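You operate a simulated robot arm through the tools that you are given. There is no shell and no other tool. Be economical: measure what you need, move in short steps, check, and stop when the job is done.

Carry out the task below with a simulated robot arm. There is one attempt and no reset: what you move stays moved.

TASK
Put the bottle labelled "dark" from the green worktop on the band there.
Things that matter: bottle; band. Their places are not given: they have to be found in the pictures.

It is judged by the outcome, as a careful person would: the job done as asked, and still so three seconds after it is handed in. It fails if anything else is knocked over, pushed out of place, dropped, spilled or broken.

THE ROBOT
A 7-joint arm with a two-finger parallel gripper, fixed in place. Base frame: the origin is at the foot of the arm, x ahead of it, y to its left, z up; the work surface is at about z = 0. Lengths are in cm, angles in rad, forces in N, time in s.
With the tool pointing down near the work surface it reaches from about 24 to 62 cm from the base axis. Its first joint turns from -1.152 to 1.152 rad. Payload 2.6 kg.
Tool frame: the origin (TCP) lies between the finger pads and is the grasp point; the fingertips stand 3 cm ahead of it; z points along the fingers, y is the line along which they close. The gripper opens to 9.4 cm. The fingers are 2.8 cm wide and 1 cm thick; the gripper's body (5 by 9.6 cm) begins 5.5 cm behind the TCP.
Orientation is that of the tool frame in the base frame, as a unit quaternion [w, x, y, z]. With the fingers straight down and closing along the base's y, the tool's x points along the base's -x, its y along +y and its z along -z.

THE INTERFACE
- The arm moves only by the tool nudge_tool. Its argument "targets" is a list of rows, each an object of numbers (a shift or turn left out is 0, a gripper value left out holds the last): "jaw": the finger opening in cm, from 0 to 9.4; "tx", "ty", "tz": the shift along the base's x, y, z in cm; "twist": the turn about the base's z in rad. In form: [{"jaw": .., "tx": .., "ty": .., "tz": .., "twist": ..}, ...]. A call has 1 to 20 rows; each row is the pose to reach, as a shift and turn from the pose commanded when the call began. A row lasts 0.2 s, in which the tool goes at most 5 cm and 0.15 rad; a call with a longer step from one row to the next is refused whole, and so is a gripper value outside its range. A pose out of reach is approached as far as the arm can. The call stops where the force on the tool passes 40 N (or 10 N more than at its start, if that is more) or the arm is blocked; 0.2 s more then pass. The fingers move at their own pace (about 7.2 cm/s each) and stop on an object; they squeeze with about 39 N. The grip force told is the motor's: it shows also when the fingers shut on nothing. Time passes only in rows, and 0.2 s behind the last, so rows that repeat a pose let the fingers close. It gives the time, the measured TCP pose, the force on the tool (base axes), the opening and the grip force at its end, in the units of the frame above (readings bear some noise), and new pictures: "views" is both (left out), scene, wrist or none.
- Cameras (640 x 400 px; columns grow to the right, rows downward): "scene" is fixed at [3.24, 42.43, 57.93]; the picture's right is [-0.82, -0.57, 0.00], its down [-0.24, 0.35, -0.90] and it looks along [0.52, -0.74, -0.43] (base axes); focal length 373 px, centre (320, 200). "wrist" rides on the gripper at [-3.7, 0, -5.8] in the tool frame; the picture's right is [0.00, -1.00, 0.00], its down [0.97, 0.00, -0.24] and it looks along [0.24, 0.00, 0.97] (tool axes); focal length 218 px, centre (320, 200).
- pixel_to_xyz(camera, pixels): for up to 12 pixels [column, row] of the newest picture of that camera ("zoom" is the newest enlarged one), the place [x, y, z] in the base frame of the surface seen there, good to about 0.3 cm. No time passes.
- zoom(camera, box): a new picture of the part [left, top, right, bottom] of that camera's present view, enlarged. No time passes.
- close_job(): hands the job in; it is judged then, once.

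Work in short steps. Measure before you move; look again where a grasp or a placing could have gone wrong, and mend it. You have 60 turns and 100 pictures in all, the two below and enlarged ones among them. Open the gripper and draw the arm clear of the work before you hand the job in, unless the task says otherwise; then end with one line.

The tools are called after ">>>" by a JSON object that holds its "api" and its "payload". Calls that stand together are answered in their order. nudge_tool: Moves the arm, as the interface text tells. Its arguments: {"type":"object","properties":{"targets":{"type":"array"},"views":{"type":"string","enum":["both","scene","wrist","none"]}},"required":["targets"]} The other tools are called the same way: pixel_to_xyz (camera, pixels) gives the place of the surface under pixels of a picture; zoom (camera, box) takes an enlarged picture of a part of a camera's view; close_job () hands the job in.

At the start:

```text
t: 0.0
tool_pos: [41.5, -9.65, 32.53]
ee_rot: [0.001, 0.0, 1.0, -0.001]
wrist_force: [-0.2, -0.8, -0.5]
finger_gap: 9.4
finger_force: 0.0
```

scene: 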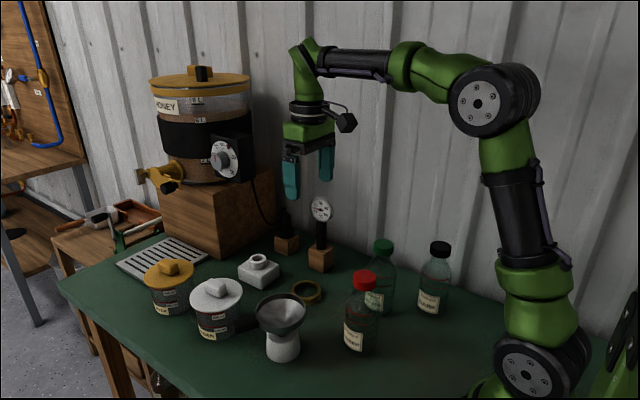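
wrist: 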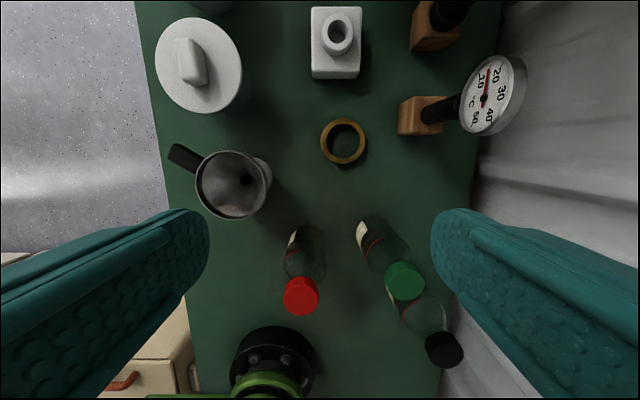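

I see three bottles (red, green and black caps) and a brass ring, which may be the "band". I'll zoom in to read the labels.

>>> {"api": "zoom", "payload": {"camera": "scene", "box": [330, 230, 460, 360]}}

>>> {"api": "zoom", "payload": {"camera": "scene", "box": [130, 230, 330, 355]}}

```text
3.08 times, centred on (395, 295) of scene
```

zoom: 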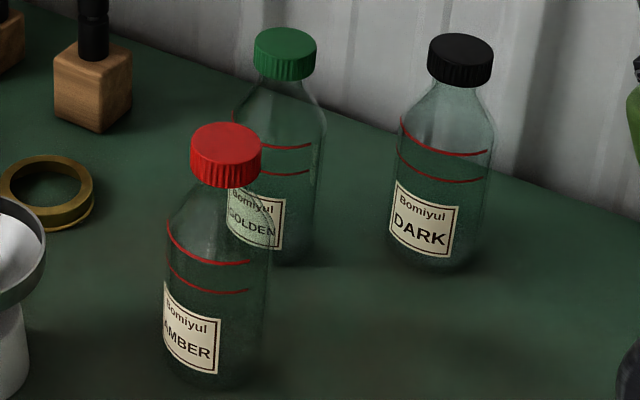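

```text
3.20 times, centred on (230, 292) of scene
```

zoom: 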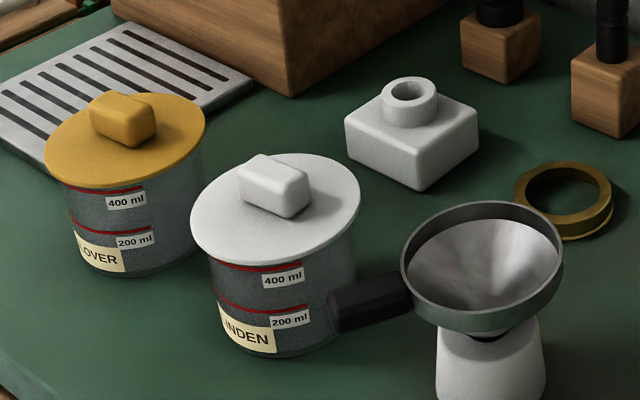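

The black-capped bottle is the DARK one, and the band looks to be the brass ring near scene (307,291). I'll measure both, along with the neighbouring objects.

>>> {"api": "pixel_to_xyz", "payload": {"camera": "scene", "pixels": [[440, 244], [440, 253], [428, 302], [418, 313], [430, 316], [384, 246], [365, 277], [375, 300], [354, 337], [307, 281], [293, 290], [322, 290]]}}

>>> {"api": "pixel_to_xyz", "payload": {"camera": "wrist", "pixels": [[343, 122], [343, 162], [323, 142], [364, 142], [343, 142], [444, 348], [405, 281], [302, 297], [440, 115], [485, 95], [360, 235], [295, 240]]}}

>>> {"api": "zoom", "payload": {"camera": "wrist", "box": [270, 100, 430, 200]}}

>>> {"api": "zoom", "payload": {"camera": "wrist", "box": [270, 210, 500, 390]}}

```text
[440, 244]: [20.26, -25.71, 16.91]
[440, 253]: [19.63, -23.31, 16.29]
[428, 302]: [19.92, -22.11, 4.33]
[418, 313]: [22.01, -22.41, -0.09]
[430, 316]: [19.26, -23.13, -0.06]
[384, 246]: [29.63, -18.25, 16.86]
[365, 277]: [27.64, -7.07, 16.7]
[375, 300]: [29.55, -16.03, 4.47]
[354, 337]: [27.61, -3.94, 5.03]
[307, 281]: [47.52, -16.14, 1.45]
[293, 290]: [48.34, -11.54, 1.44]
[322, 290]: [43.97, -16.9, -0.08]
```

```text
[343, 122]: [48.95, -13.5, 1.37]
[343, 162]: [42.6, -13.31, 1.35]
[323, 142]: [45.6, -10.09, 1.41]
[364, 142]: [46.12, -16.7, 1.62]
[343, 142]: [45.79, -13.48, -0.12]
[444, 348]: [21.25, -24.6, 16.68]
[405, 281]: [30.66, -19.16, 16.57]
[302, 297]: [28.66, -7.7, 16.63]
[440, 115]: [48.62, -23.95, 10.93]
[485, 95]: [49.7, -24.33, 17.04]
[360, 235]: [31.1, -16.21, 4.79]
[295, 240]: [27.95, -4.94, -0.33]
```

```text
4.00 times, centred on (350, 150) of wrist
```

zoom: 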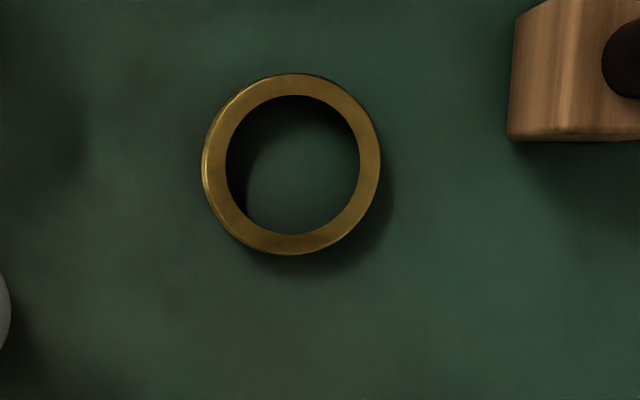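

```text
2.22 times, centred on (385, 300) of wrist
```

zoom: 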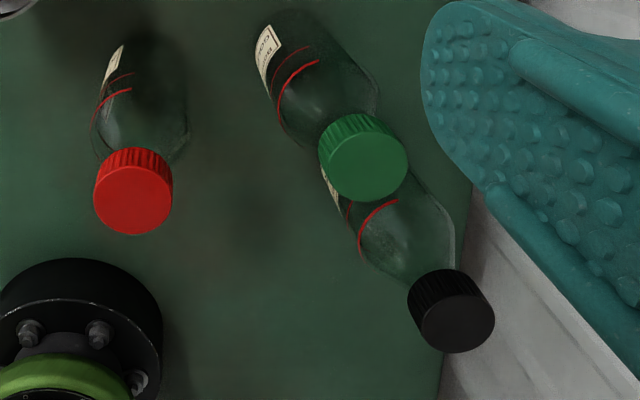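

>>> {"api": "pixel_to_xyz", "payload": {"camera": "scene", "pixels": [[470, 200], [460, 260], [480, 290], [410, 240], [410, 270], [349, 240], [320, 210], [285, 220]]}}

>>> {"api": "pixel_to_xyz", "payload": {"camera": "wrist", "pixels": [[445, 352], [440, 338], [430, 350], [459, 350], [405, 282], [302, 299]]}}

```text
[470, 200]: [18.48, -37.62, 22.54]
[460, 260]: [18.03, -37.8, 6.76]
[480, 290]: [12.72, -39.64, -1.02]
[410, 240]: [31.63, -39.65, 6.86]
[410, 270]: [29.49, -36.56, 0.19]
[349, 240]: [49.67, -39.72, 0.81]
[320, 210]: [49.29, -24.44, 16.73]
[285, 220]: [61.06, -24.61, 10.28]
```

```text
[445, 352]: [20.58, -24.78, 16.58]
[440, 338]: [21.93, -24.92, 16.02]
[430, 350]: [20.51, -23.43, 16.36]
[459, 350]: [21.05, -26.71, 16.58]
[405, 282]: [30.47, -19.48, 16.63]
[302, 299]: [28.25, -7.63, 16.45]
```

The wall is at about y=-37.7, so there is room. The DARK cap centre is near (20.8,-25.0) with its top at 16.8. I'll move above it at the present height.

>>> {"api": "nudge_tool", "payload": {"targets": [{"jaw": 7, "tx": -3, "ty": -2.2}, {"tx": -6, "ty": -4.4}, {"tx": -9, "ty": -6.6}, {"tx": -12, "ty": -8.8}, {"tx": -15, "ty": -11}, {"tx": -18, "ty": -13.2}, {"tx": -20.7, "ty": -15.35}, {"tx": -20.7, "ty": -15.35}, {"tx": -20.7, "ty": -15.35}]}}

```text
t: 2.0
tool_pos: [20.85, -25.33, 32.69]
ee_rot: [0.0, -0.001, 1.0, 0.0]
wrist_force: [0.0, -0.2, -0.5]
finger_gap: 7.0
finger_force: 0.0
```

scene: 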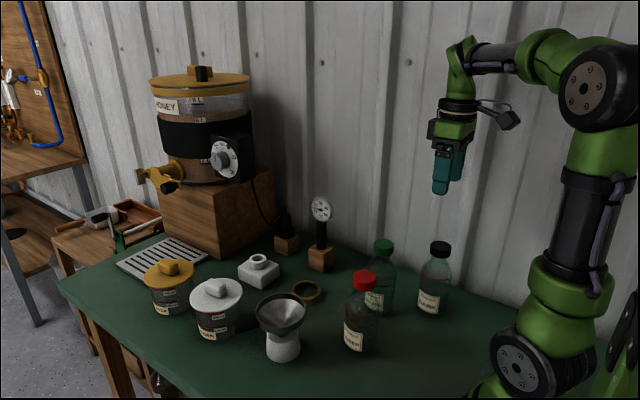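
wrist: 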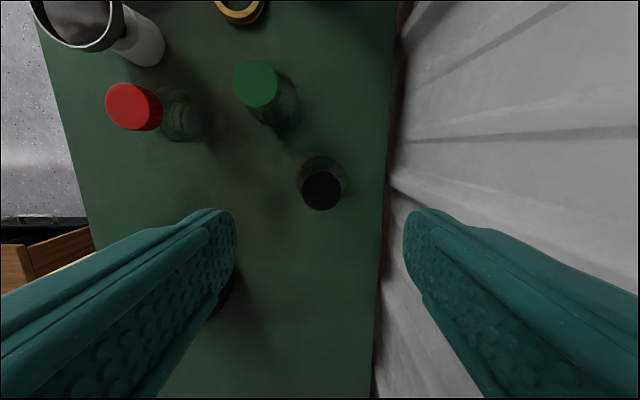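

The cap sits at wrist (322,191), nearly centred between the fingers. I'll measure it from here.

>>> {"api": "pixel_to_xyz", "payload": {"camera": "wrist", "pixels": [[322, 191], [305, 191], [339, 191], [322, 175], [322, 207], [256, 84]]}}

>>> {"api": "zoom", "payload": {"camera": "wrist", "box": [282, 140, 362, 220]}}

```text
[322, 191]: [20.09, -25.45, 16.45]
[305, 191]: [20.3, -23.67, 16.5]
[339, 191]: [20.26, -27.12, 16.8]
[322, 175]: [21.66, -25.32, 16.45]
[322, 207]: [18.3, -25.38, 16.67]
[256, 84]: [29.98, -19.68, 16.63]
```

```text
5.00 times, centred on (322, 180) of wrist
```

zoom: 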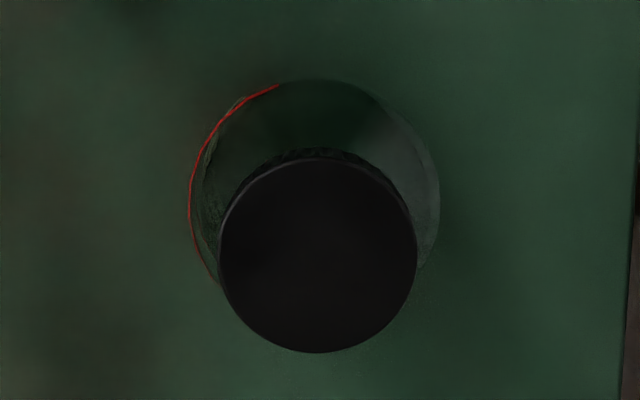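

The cap centre is about (20.0,-25.4). I'll shift x by -0.85 and descend to TCP z of about 15.4, leaving the jaws open.

>>> {"api": "nudge_tool", "payload": {"targets": [{"jaw": 7, "tx": -0.85, "tz": -3}, {"tx": -0.85, "tz": -6}, {"tx": -0.85, "tz": -9}, {"tx": -0.85, "tz": -11.5}, {"tx": -0.85, "tz": -13.5}, {"tx": -0.85, "tz": -15.5}, {"tx": -0.85, "tz": -17.2}, {"tx": -0.85, "tz": -17.2}, {"tx": -0.85, "tz": -17.2}]}}

```text
t: 4.0
tool_pos: [19.79, -25.24, 15.47]
ee_rot: [-0.001, 0.0, 1.0, 0.0]
wrist_force: [1.2, -0.2, -0.3]
finger_gap: 6.99
finger_force: 0.0
```

scene: 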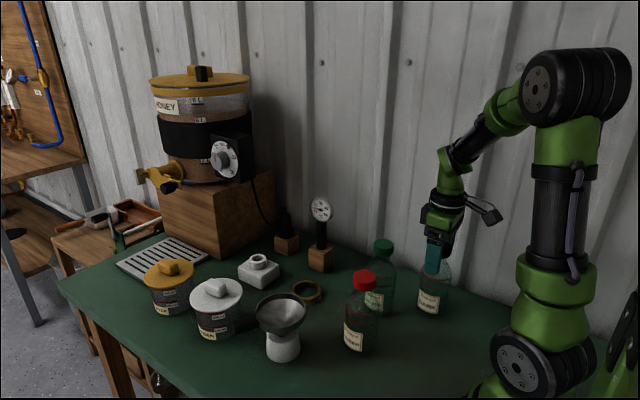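
wrist: 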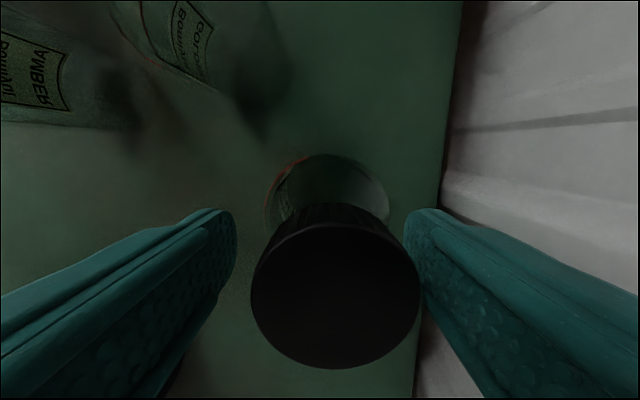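

The cap centre at wrist (335,297) is about 0.35 cm off toward -y, and x is good. I'll correct that, then close.

>>> {"api": "nudge_tool", "payload": {"targets": [{"jaw": 7, "ty": -0.35}, {"ty": -0.35}, {"jaw": 5, "ty": -0.35}, {"jaw": 5, "ty": -0.35}, {"jaw": 0, "ty": -0.35}, {"jaw": 0, "ty": -0.35}, {"jaw": 0, "ty": -0.35}, {"jaw": 0, "ty": -0.35}]}}

```text
t: 5.8
tool_pos: [20.06, -25.48, 15.48]
ee_rot: [0.0, 0.0, 1.0, -0.001]
wrist_force: [-4.1, 1.9, 16.4]
finger_gap: 4.21
finger_force: 38.9
```

scene: 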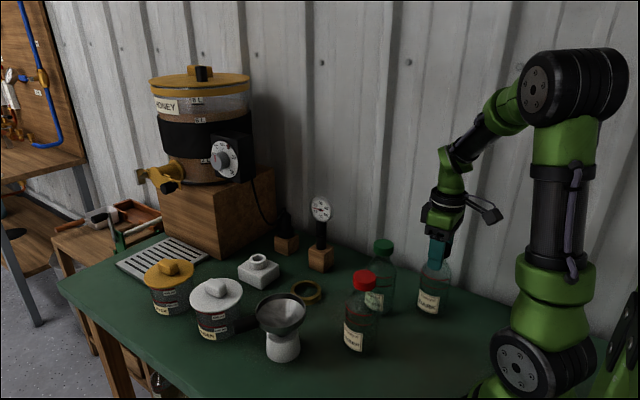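
wrist: 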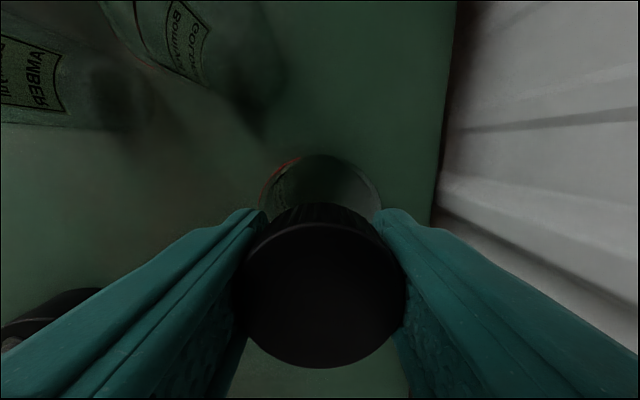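

The jaws stopped at 4.2 cm on the cap with full grip. I'll lift slowly and check that the bottle comes along.

>>> {"api": "nudge_tool", "payload": {"targets": [{"jaw": 0, "tz": 0.5}, {"tz": 1}, {"tz": 2}, {"tz": 3}, {"tz": 4}, {"tz": 4}]}}

```text
t: 7.2
tool_pos: [20.0, -25.27, 19.46]
ee_rot: [0.0, 0.0, 1.0, 0.0]
wrist_force: [0.2, -0.8, -2.2]
finger_gap: 4.06
finger_force: 39.0
```

scene: 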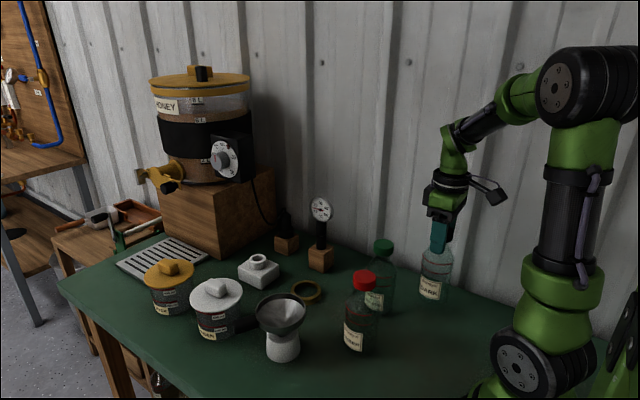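
wrist: 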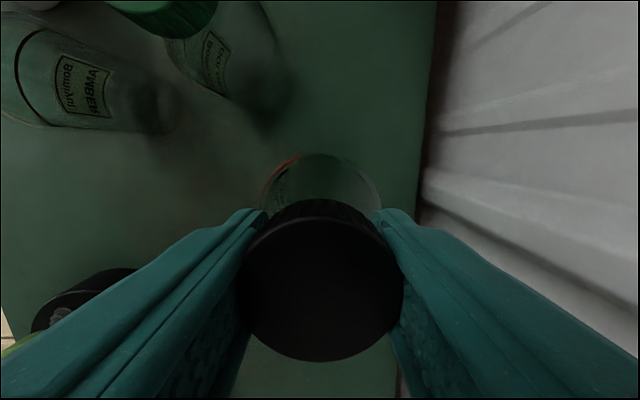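

The bottle is lifted and hanging upright. I'll continue up until its bottom clears the other bottles.

>>> {"api": "nudge_tool", "payload": {"targets": [{"tz": 2}, {"tz": 4}, {"tz": 6}, {"tz": 8}, {"tz": 10}, {"tz": 12}, {"tz": 14}, {"tz": 16}, {"tz": 16}]}}

```text
t: 9.2
tool_pos: [20.05, -25.42, 35.46]
ee_rot: [0.0, 0.001, 1.0, 0.0]
wrist_force: [-0.1, -0.1, -2.5]
finger_gap: 4.03
finger_force: 38.4
```

scene: 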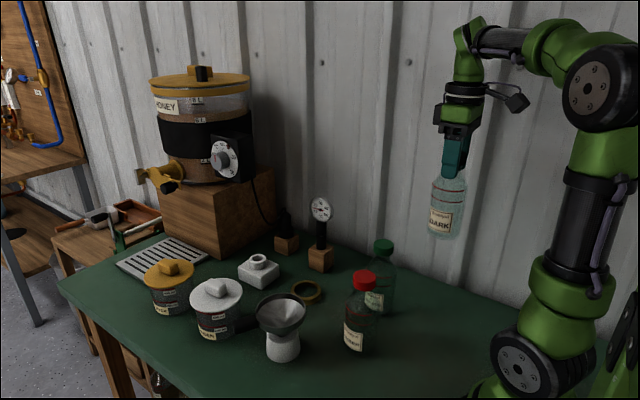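
wrist: 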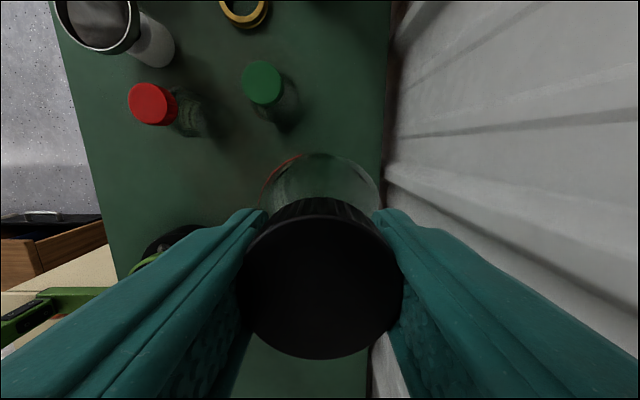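

>>> {"api": "pixel_to_xyz", "payload": {"camera": "scene", "pixels": [[441, 220], [441, 234], [440, 236], [439, 213], [435, 231]]}}

>>> {"api": "zoom", "payload": {"camera": "scene", "box": [400, 120, 500, 250]}}

```text
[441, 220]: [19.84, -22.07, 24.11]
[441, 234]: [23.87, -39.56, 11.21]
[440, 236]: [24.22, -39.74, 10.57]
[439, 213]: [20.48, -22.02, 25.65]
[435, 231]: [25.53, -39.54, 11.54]
```

```text
3.08 times, centred on (450, 185) of scene
```

zoom: 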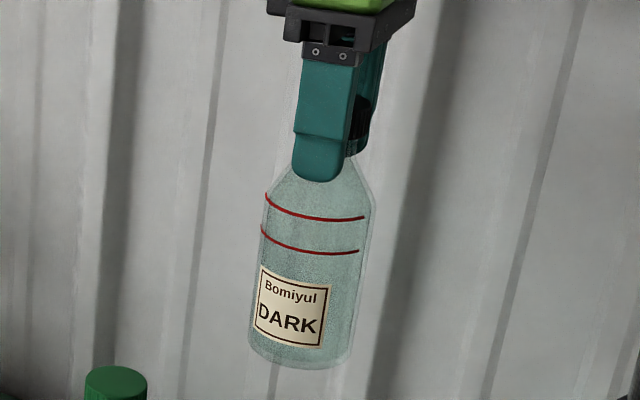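

The bottle is vertical and its bottom is at about z=20. I'll carry it over to the ring, a shift of (25.8, 12.0).

>>> {"api": "nudge_tool", "payload": {"targets": [{"tx": 1.3, "ty": 0.6}, {"tx": 3.9, "ty": 1.8}, {"tx": 6.5, "ty": 3.0}, {"tx": 9.1, "ty": 4.2}, {"tx": 11.7, "ty": 5.4}, {"tx": 14.3, "ty": 6.6}, {"tx": 16.9, "ty": 7.9}, {"tx": 19.5, "ty": 9.1}, {"tx": 22.1, "ty": 10.3}, {"tx": 24.5, "ty": 11.4}, {"tx": 25.8, "ty": 12.0}, {"tx": 25.8, "ty": 12.0}, {"tx": 25.8, "ty": 12.0}]}}

```text
t: 12.0
tool_pos: [45.87, -13.33, 35.46]
ee_rot: [0.0, 0.0, 1.0, -0.001]
wrist_force: [0.2, -0.7, -2.5]
finger_gap: 3.99
finger_force: 39.0
```

scene: 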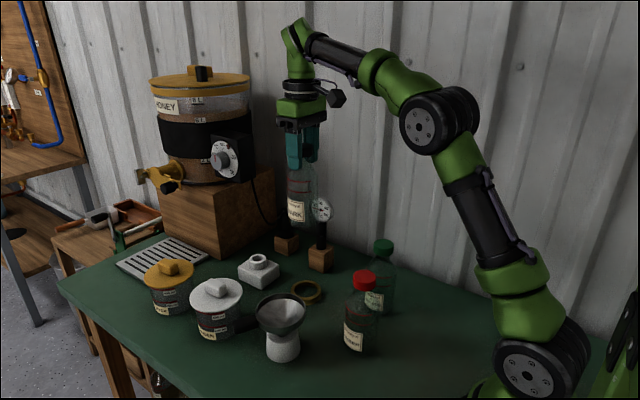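
wrist: 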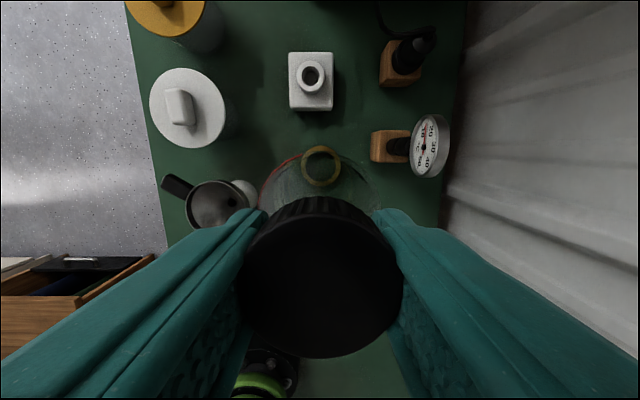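

Ring centre at wrist (321,166) matches the expected spot below the TCP. I'll descend to about 3 cm above the ring and check alignment.

>>> {"api": "nudge_tool", "payload": {"targets": [{"tz": -2}, {"tz": -4.5}, {"tz": -7}, {"tz": -9.5}, {"tz": -12}, {"tz": -14}, {"tz": -15.5}, {"tz": -15.5}, {"tz": -15.5}]}}

>>> {"api": "zoom", "payload": {"camera": "scene", "box": [260, 200, 360, 320]}}

>>> {"api": "zoom", "payload": {"camera": "wrist", "box": [240, 130, 400, 380]}}

```text
t: 14.0
tool_pos: [45.68, -13.38, 19.85]
ee_rot: [0.0, 0.0, 1.0, 0.0]
wrist_force: [-0.7, 0.2, -1.9]
finger_gap: 3.99
finger_force: 38.8
```

scene: 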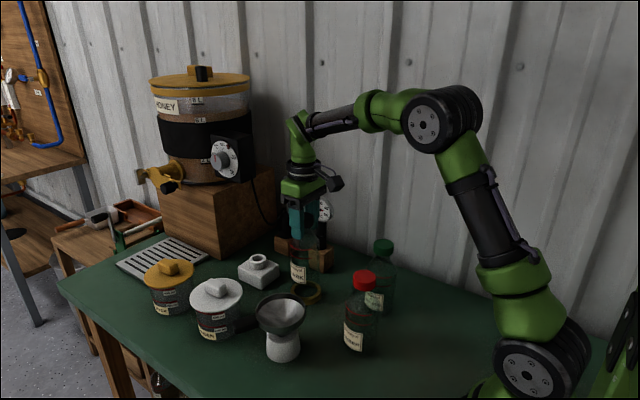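
wrist: 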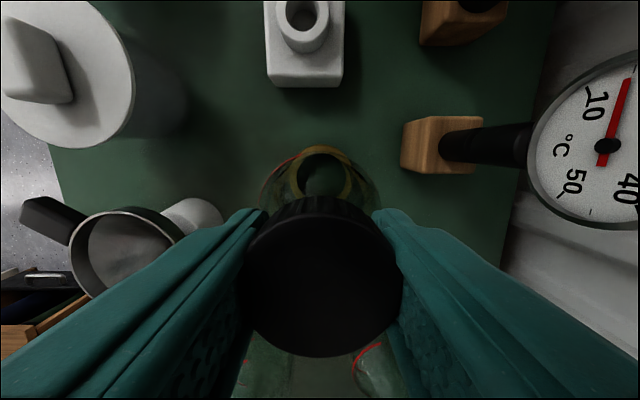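

```text
3.33 times, centred on (310, 260) of scene
```

zoom: 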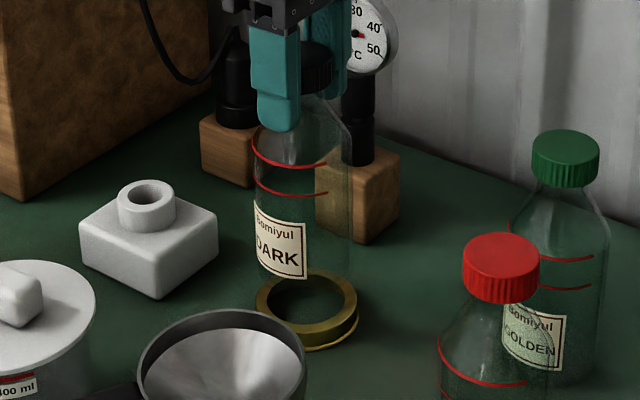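

```text
1.60 times, centred on (320, 255) of wrist
```

zoom: 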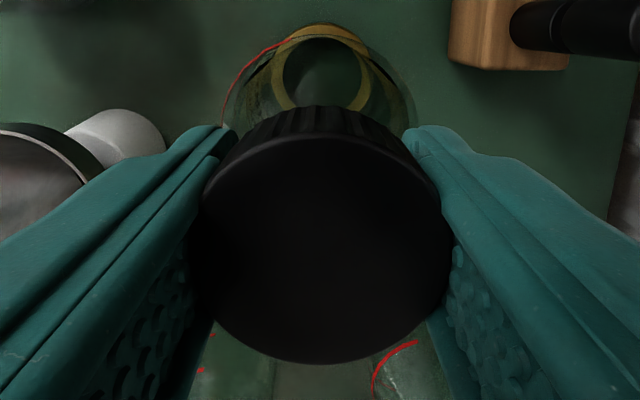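

>>> {"api": "pixel_to_xyz", "payload": {"camera": "scene", "pixels": [[298, 275], [293, 274], [304, 276], [299, 268], [299, 281], [307, 304], [321, 291], [293, 291]]}}

>>> {"api": "pixel_to_xyz", "payload": {"camera": "wrist", "pixels": [[323, 290], [323, 340], [323, 240], [260, 290], [388, 290], [292, 175], [350, 175], [321, 150]]}}

```text
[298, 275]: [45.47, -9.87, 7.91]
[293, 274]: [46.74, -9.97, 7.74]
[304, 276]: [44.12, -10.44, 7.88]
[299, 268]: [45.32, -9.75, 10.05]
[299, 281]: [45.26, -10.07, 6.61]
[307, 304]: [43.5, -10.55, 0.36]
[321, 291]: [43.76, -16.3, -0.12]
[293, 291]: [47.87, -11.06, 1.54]
```

```text
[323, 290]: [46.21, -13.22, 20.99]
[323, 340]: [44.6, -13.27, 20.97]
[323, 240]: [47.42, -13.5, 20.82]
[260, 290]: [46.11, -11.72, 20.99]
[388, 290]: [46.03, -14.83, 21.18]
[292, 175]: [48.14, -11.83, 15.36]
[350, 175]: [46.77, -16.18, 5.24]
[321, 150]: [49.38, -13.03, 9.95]
```

The bottle axis is about (46.05,-13.3) and the ring about (45.85,-13.4). I'll shift x by -0.2 and go down slowly, with the bottom now at about z=4.4 and the ring top at 1.4.

>>> {"api": "nudge_tool", "payload": {"targets": [{"tx": -0.2, "ty": -0.05, "tz": -0.6}, {"tx": -0.2, "ty": -0.05, "tz": -1.2}, {"tx": -0.2, "ty": -0.05, "tz": -1.8}, {"tx": -0.2, "ty": -0.05, "tz": -2.3}, {"tx": -0.2, "ty": -0.05, "tz": -2.6}, {"tx": -0.2, "ty": -0.05, "tz": -2.6}, {"tx": -0.2, "ty": -0.05, "tz": -2.6}]}}

>>> {"api": "zoom", "payload": {"camera": "scene", "box": [260, 200, 360, 320]}}

```text
t: 15.6
tool_pos: [45.62, -13.39, 17.27]
ee_rot: [0.0, 0.0, 1.0, 0.0]
wrist_force: [0.0, -0.4, -0.2]
finger_gap: 4.0
finger_force: 38.8
```

scene: 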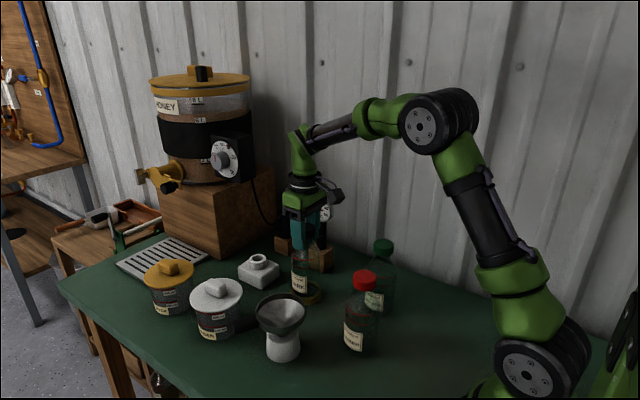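
wrist: 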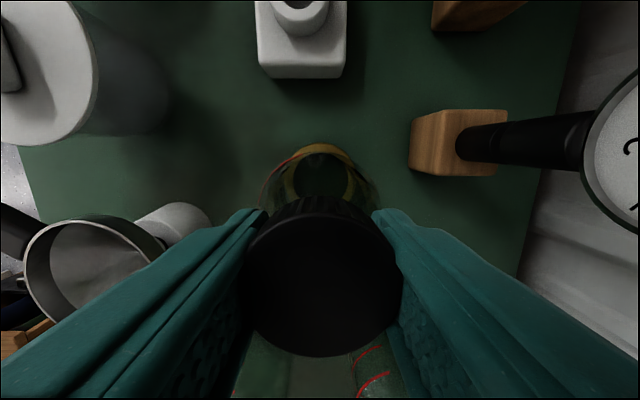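

```text
3.33 times, centred on (310, 260) of scene
```

zoom: 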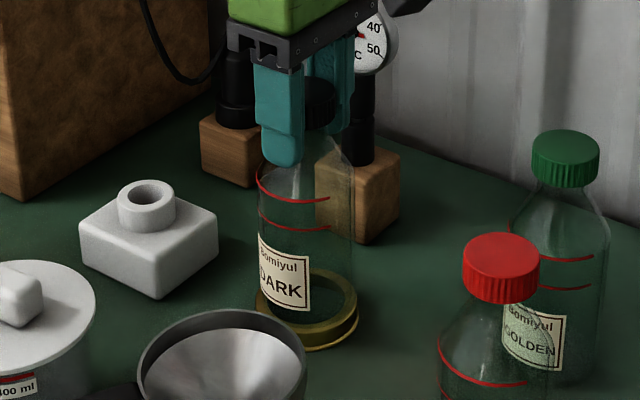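

The bottle is centred over the ring in both views and close to contact. I'll lower it in small steps.

>>> {"api": "nudge_tool", "payload": {"targets": [{"tz": -0.1}, {"tz": -0.2}, {"tz": -0.2}], "views": "none"}}

```text
t: 16.4
tool_pos: [45.59, -13.27, 17.24]
ee_rot: [0.002, 0.0, 1.0, 0.001]
wrist_force: [-4.3, 1.4, 19.9]
finger_gap: 4.0
finger_force: 38.8
```

The bottle is firmly seated at 20 N. I'll ease up slightly and check the force before release.

>>> {"api": "nudge_tool", "payload": {"targets": [{"tz": 0.1}, {"tz": 0.15}, {"tz": 0.15}], "views": "wrist"}}

>>> {"api": "zoom", "payload": {"camera": "scene", "box": [260, 200, 360, 320]}}

```text
t: 17.2
tool_pos: [45.6, -13.49, 17.3]
ee_rot: [0.0, 0.001, 1.0, 0.0]
wrist_force: [1.8, 0.8, 13.1]
finger_gap: 4.01
finger_force: 39.1
```

wrist: 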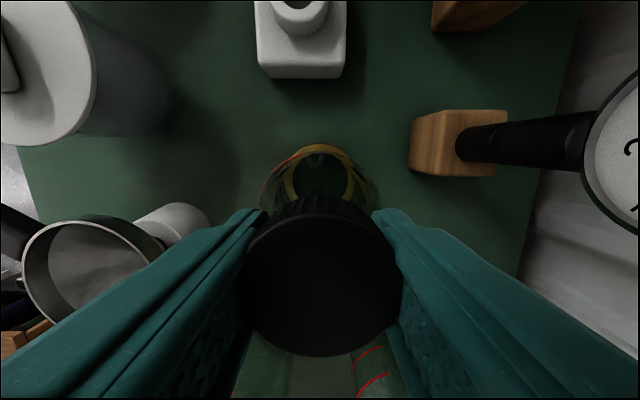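

```text
3.33 times, centred on (310, 260) of scene
```

zoom: 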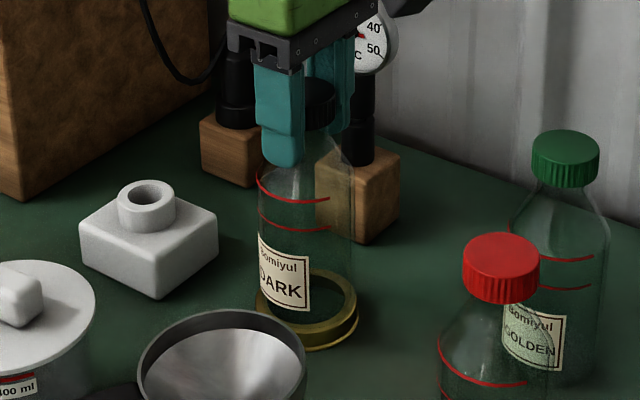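

It is still seated. I'll release gradually.

>>> {"api": "nudge_tool", "payload": {"targets": [{"tz": 0.07}, {"tz": 0.07, "jaw": 4.2}, {"tz": 0.07, "jaw": 4.6}, {"tz": 0.07, "jaw": 5.2}, {"tz": 0.07, "jaw": 6}, {"tz": 0.07, "jaw": 7}, {"tz": 0.07, "jaw": 7.5}, {"tz": 0.07, "jaw": 7.5}]}}

>>> {"api": "zoom", "payload": {"camera": "scene", "box": [260, 200, 360, 320]}}

```text
t: 19.0
tool_pos: [45.67, -13.48, 17.36]
ee_rot: [0.0, 0.0, 1.0, 0.0]
wrist_force: [1.2, -0.1, -0.7]
finger_gap: 7.48
finger_force: 0.0
```

scene: 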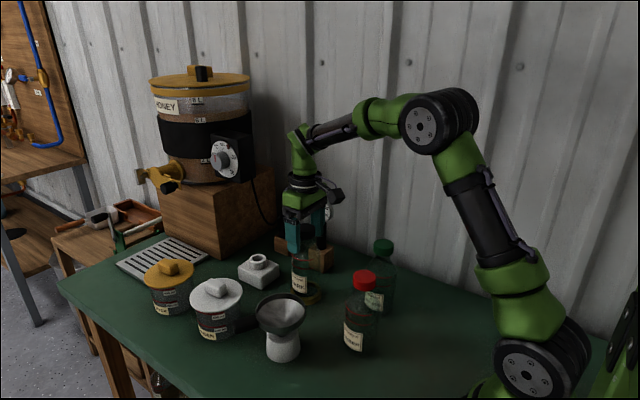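
wrist: 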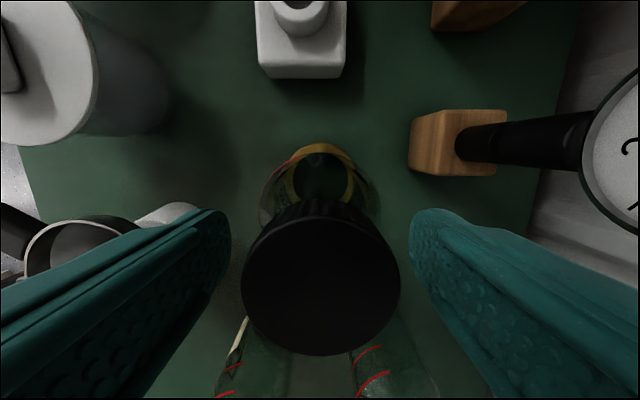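

```text
3.33 times, centred on (310, 260) of scene
```

zoom: 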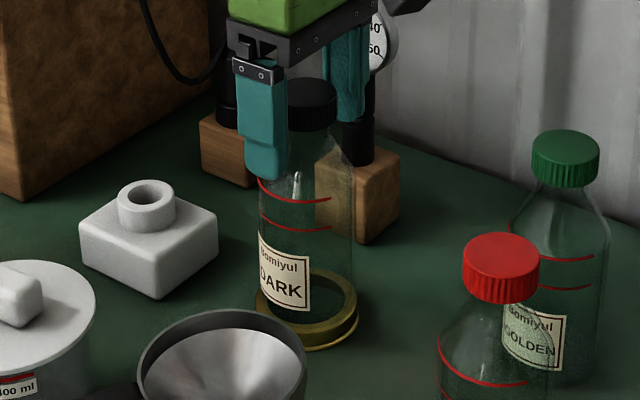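

The bottle stands free on the ring. I'll withdraw straight up, then back.

>>> {"api": "nudge_tool", "payload": {"targets": [{"tz": 1}, {"tz": 3}, {"tz": 5}, {"tz": 8}, {"tz": 11}, {"tz": 14}, {"tz": 17}, {"tz": 17, "tx": -3}, {"tz": 17, "tx": -6}, {"tz": 17, "tx": -9}, {"tz": 17, "tx": -9}]}}

>>> {"api": "zoom", "payload": {"camera": "scene", "box": [260, 200, 360, 320]}}

```text
t: 21.4
tool_pos: [36.71, -13.43, 34.32]
ee_rot: [0.001, 0.0, 1.0, 0.001]
wrist_force: [-1.2, 0.0, -0.3]
finger_gap: 7.48
finger_force: 0.1
```

scene: 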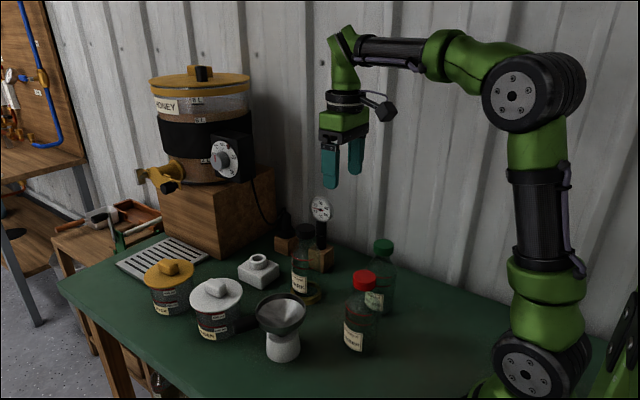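
wrist: 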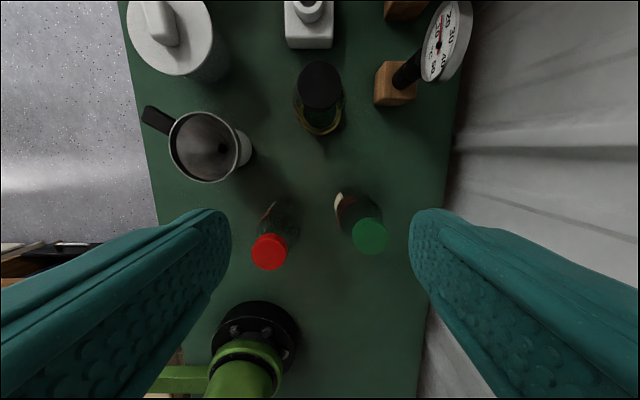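

```text
3.33 times, centred on (310, 260) of scene
```

zoom: 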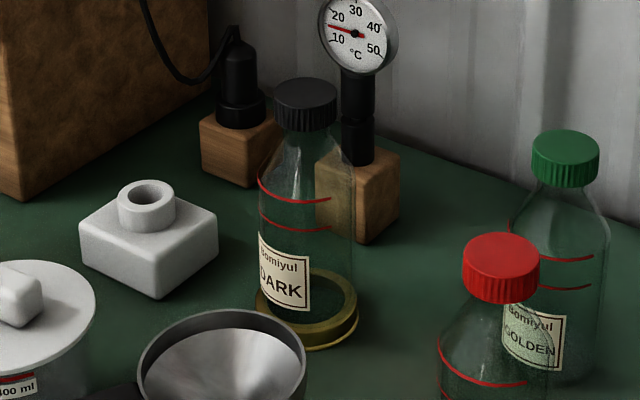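

The DARK bottle stands upright on the brass ring, nothing else has moved and the arm is clear. I'm handing the job in.

>>> {"api": "close_job", "payload": {}}

```text
The job is handed in.
```

The bottle labelled "DARK" is standing upright, centred on the brass ring on the green worktop (which I took to be the band). The gripper is open, the arm is drawn clear and nothing else was moved.
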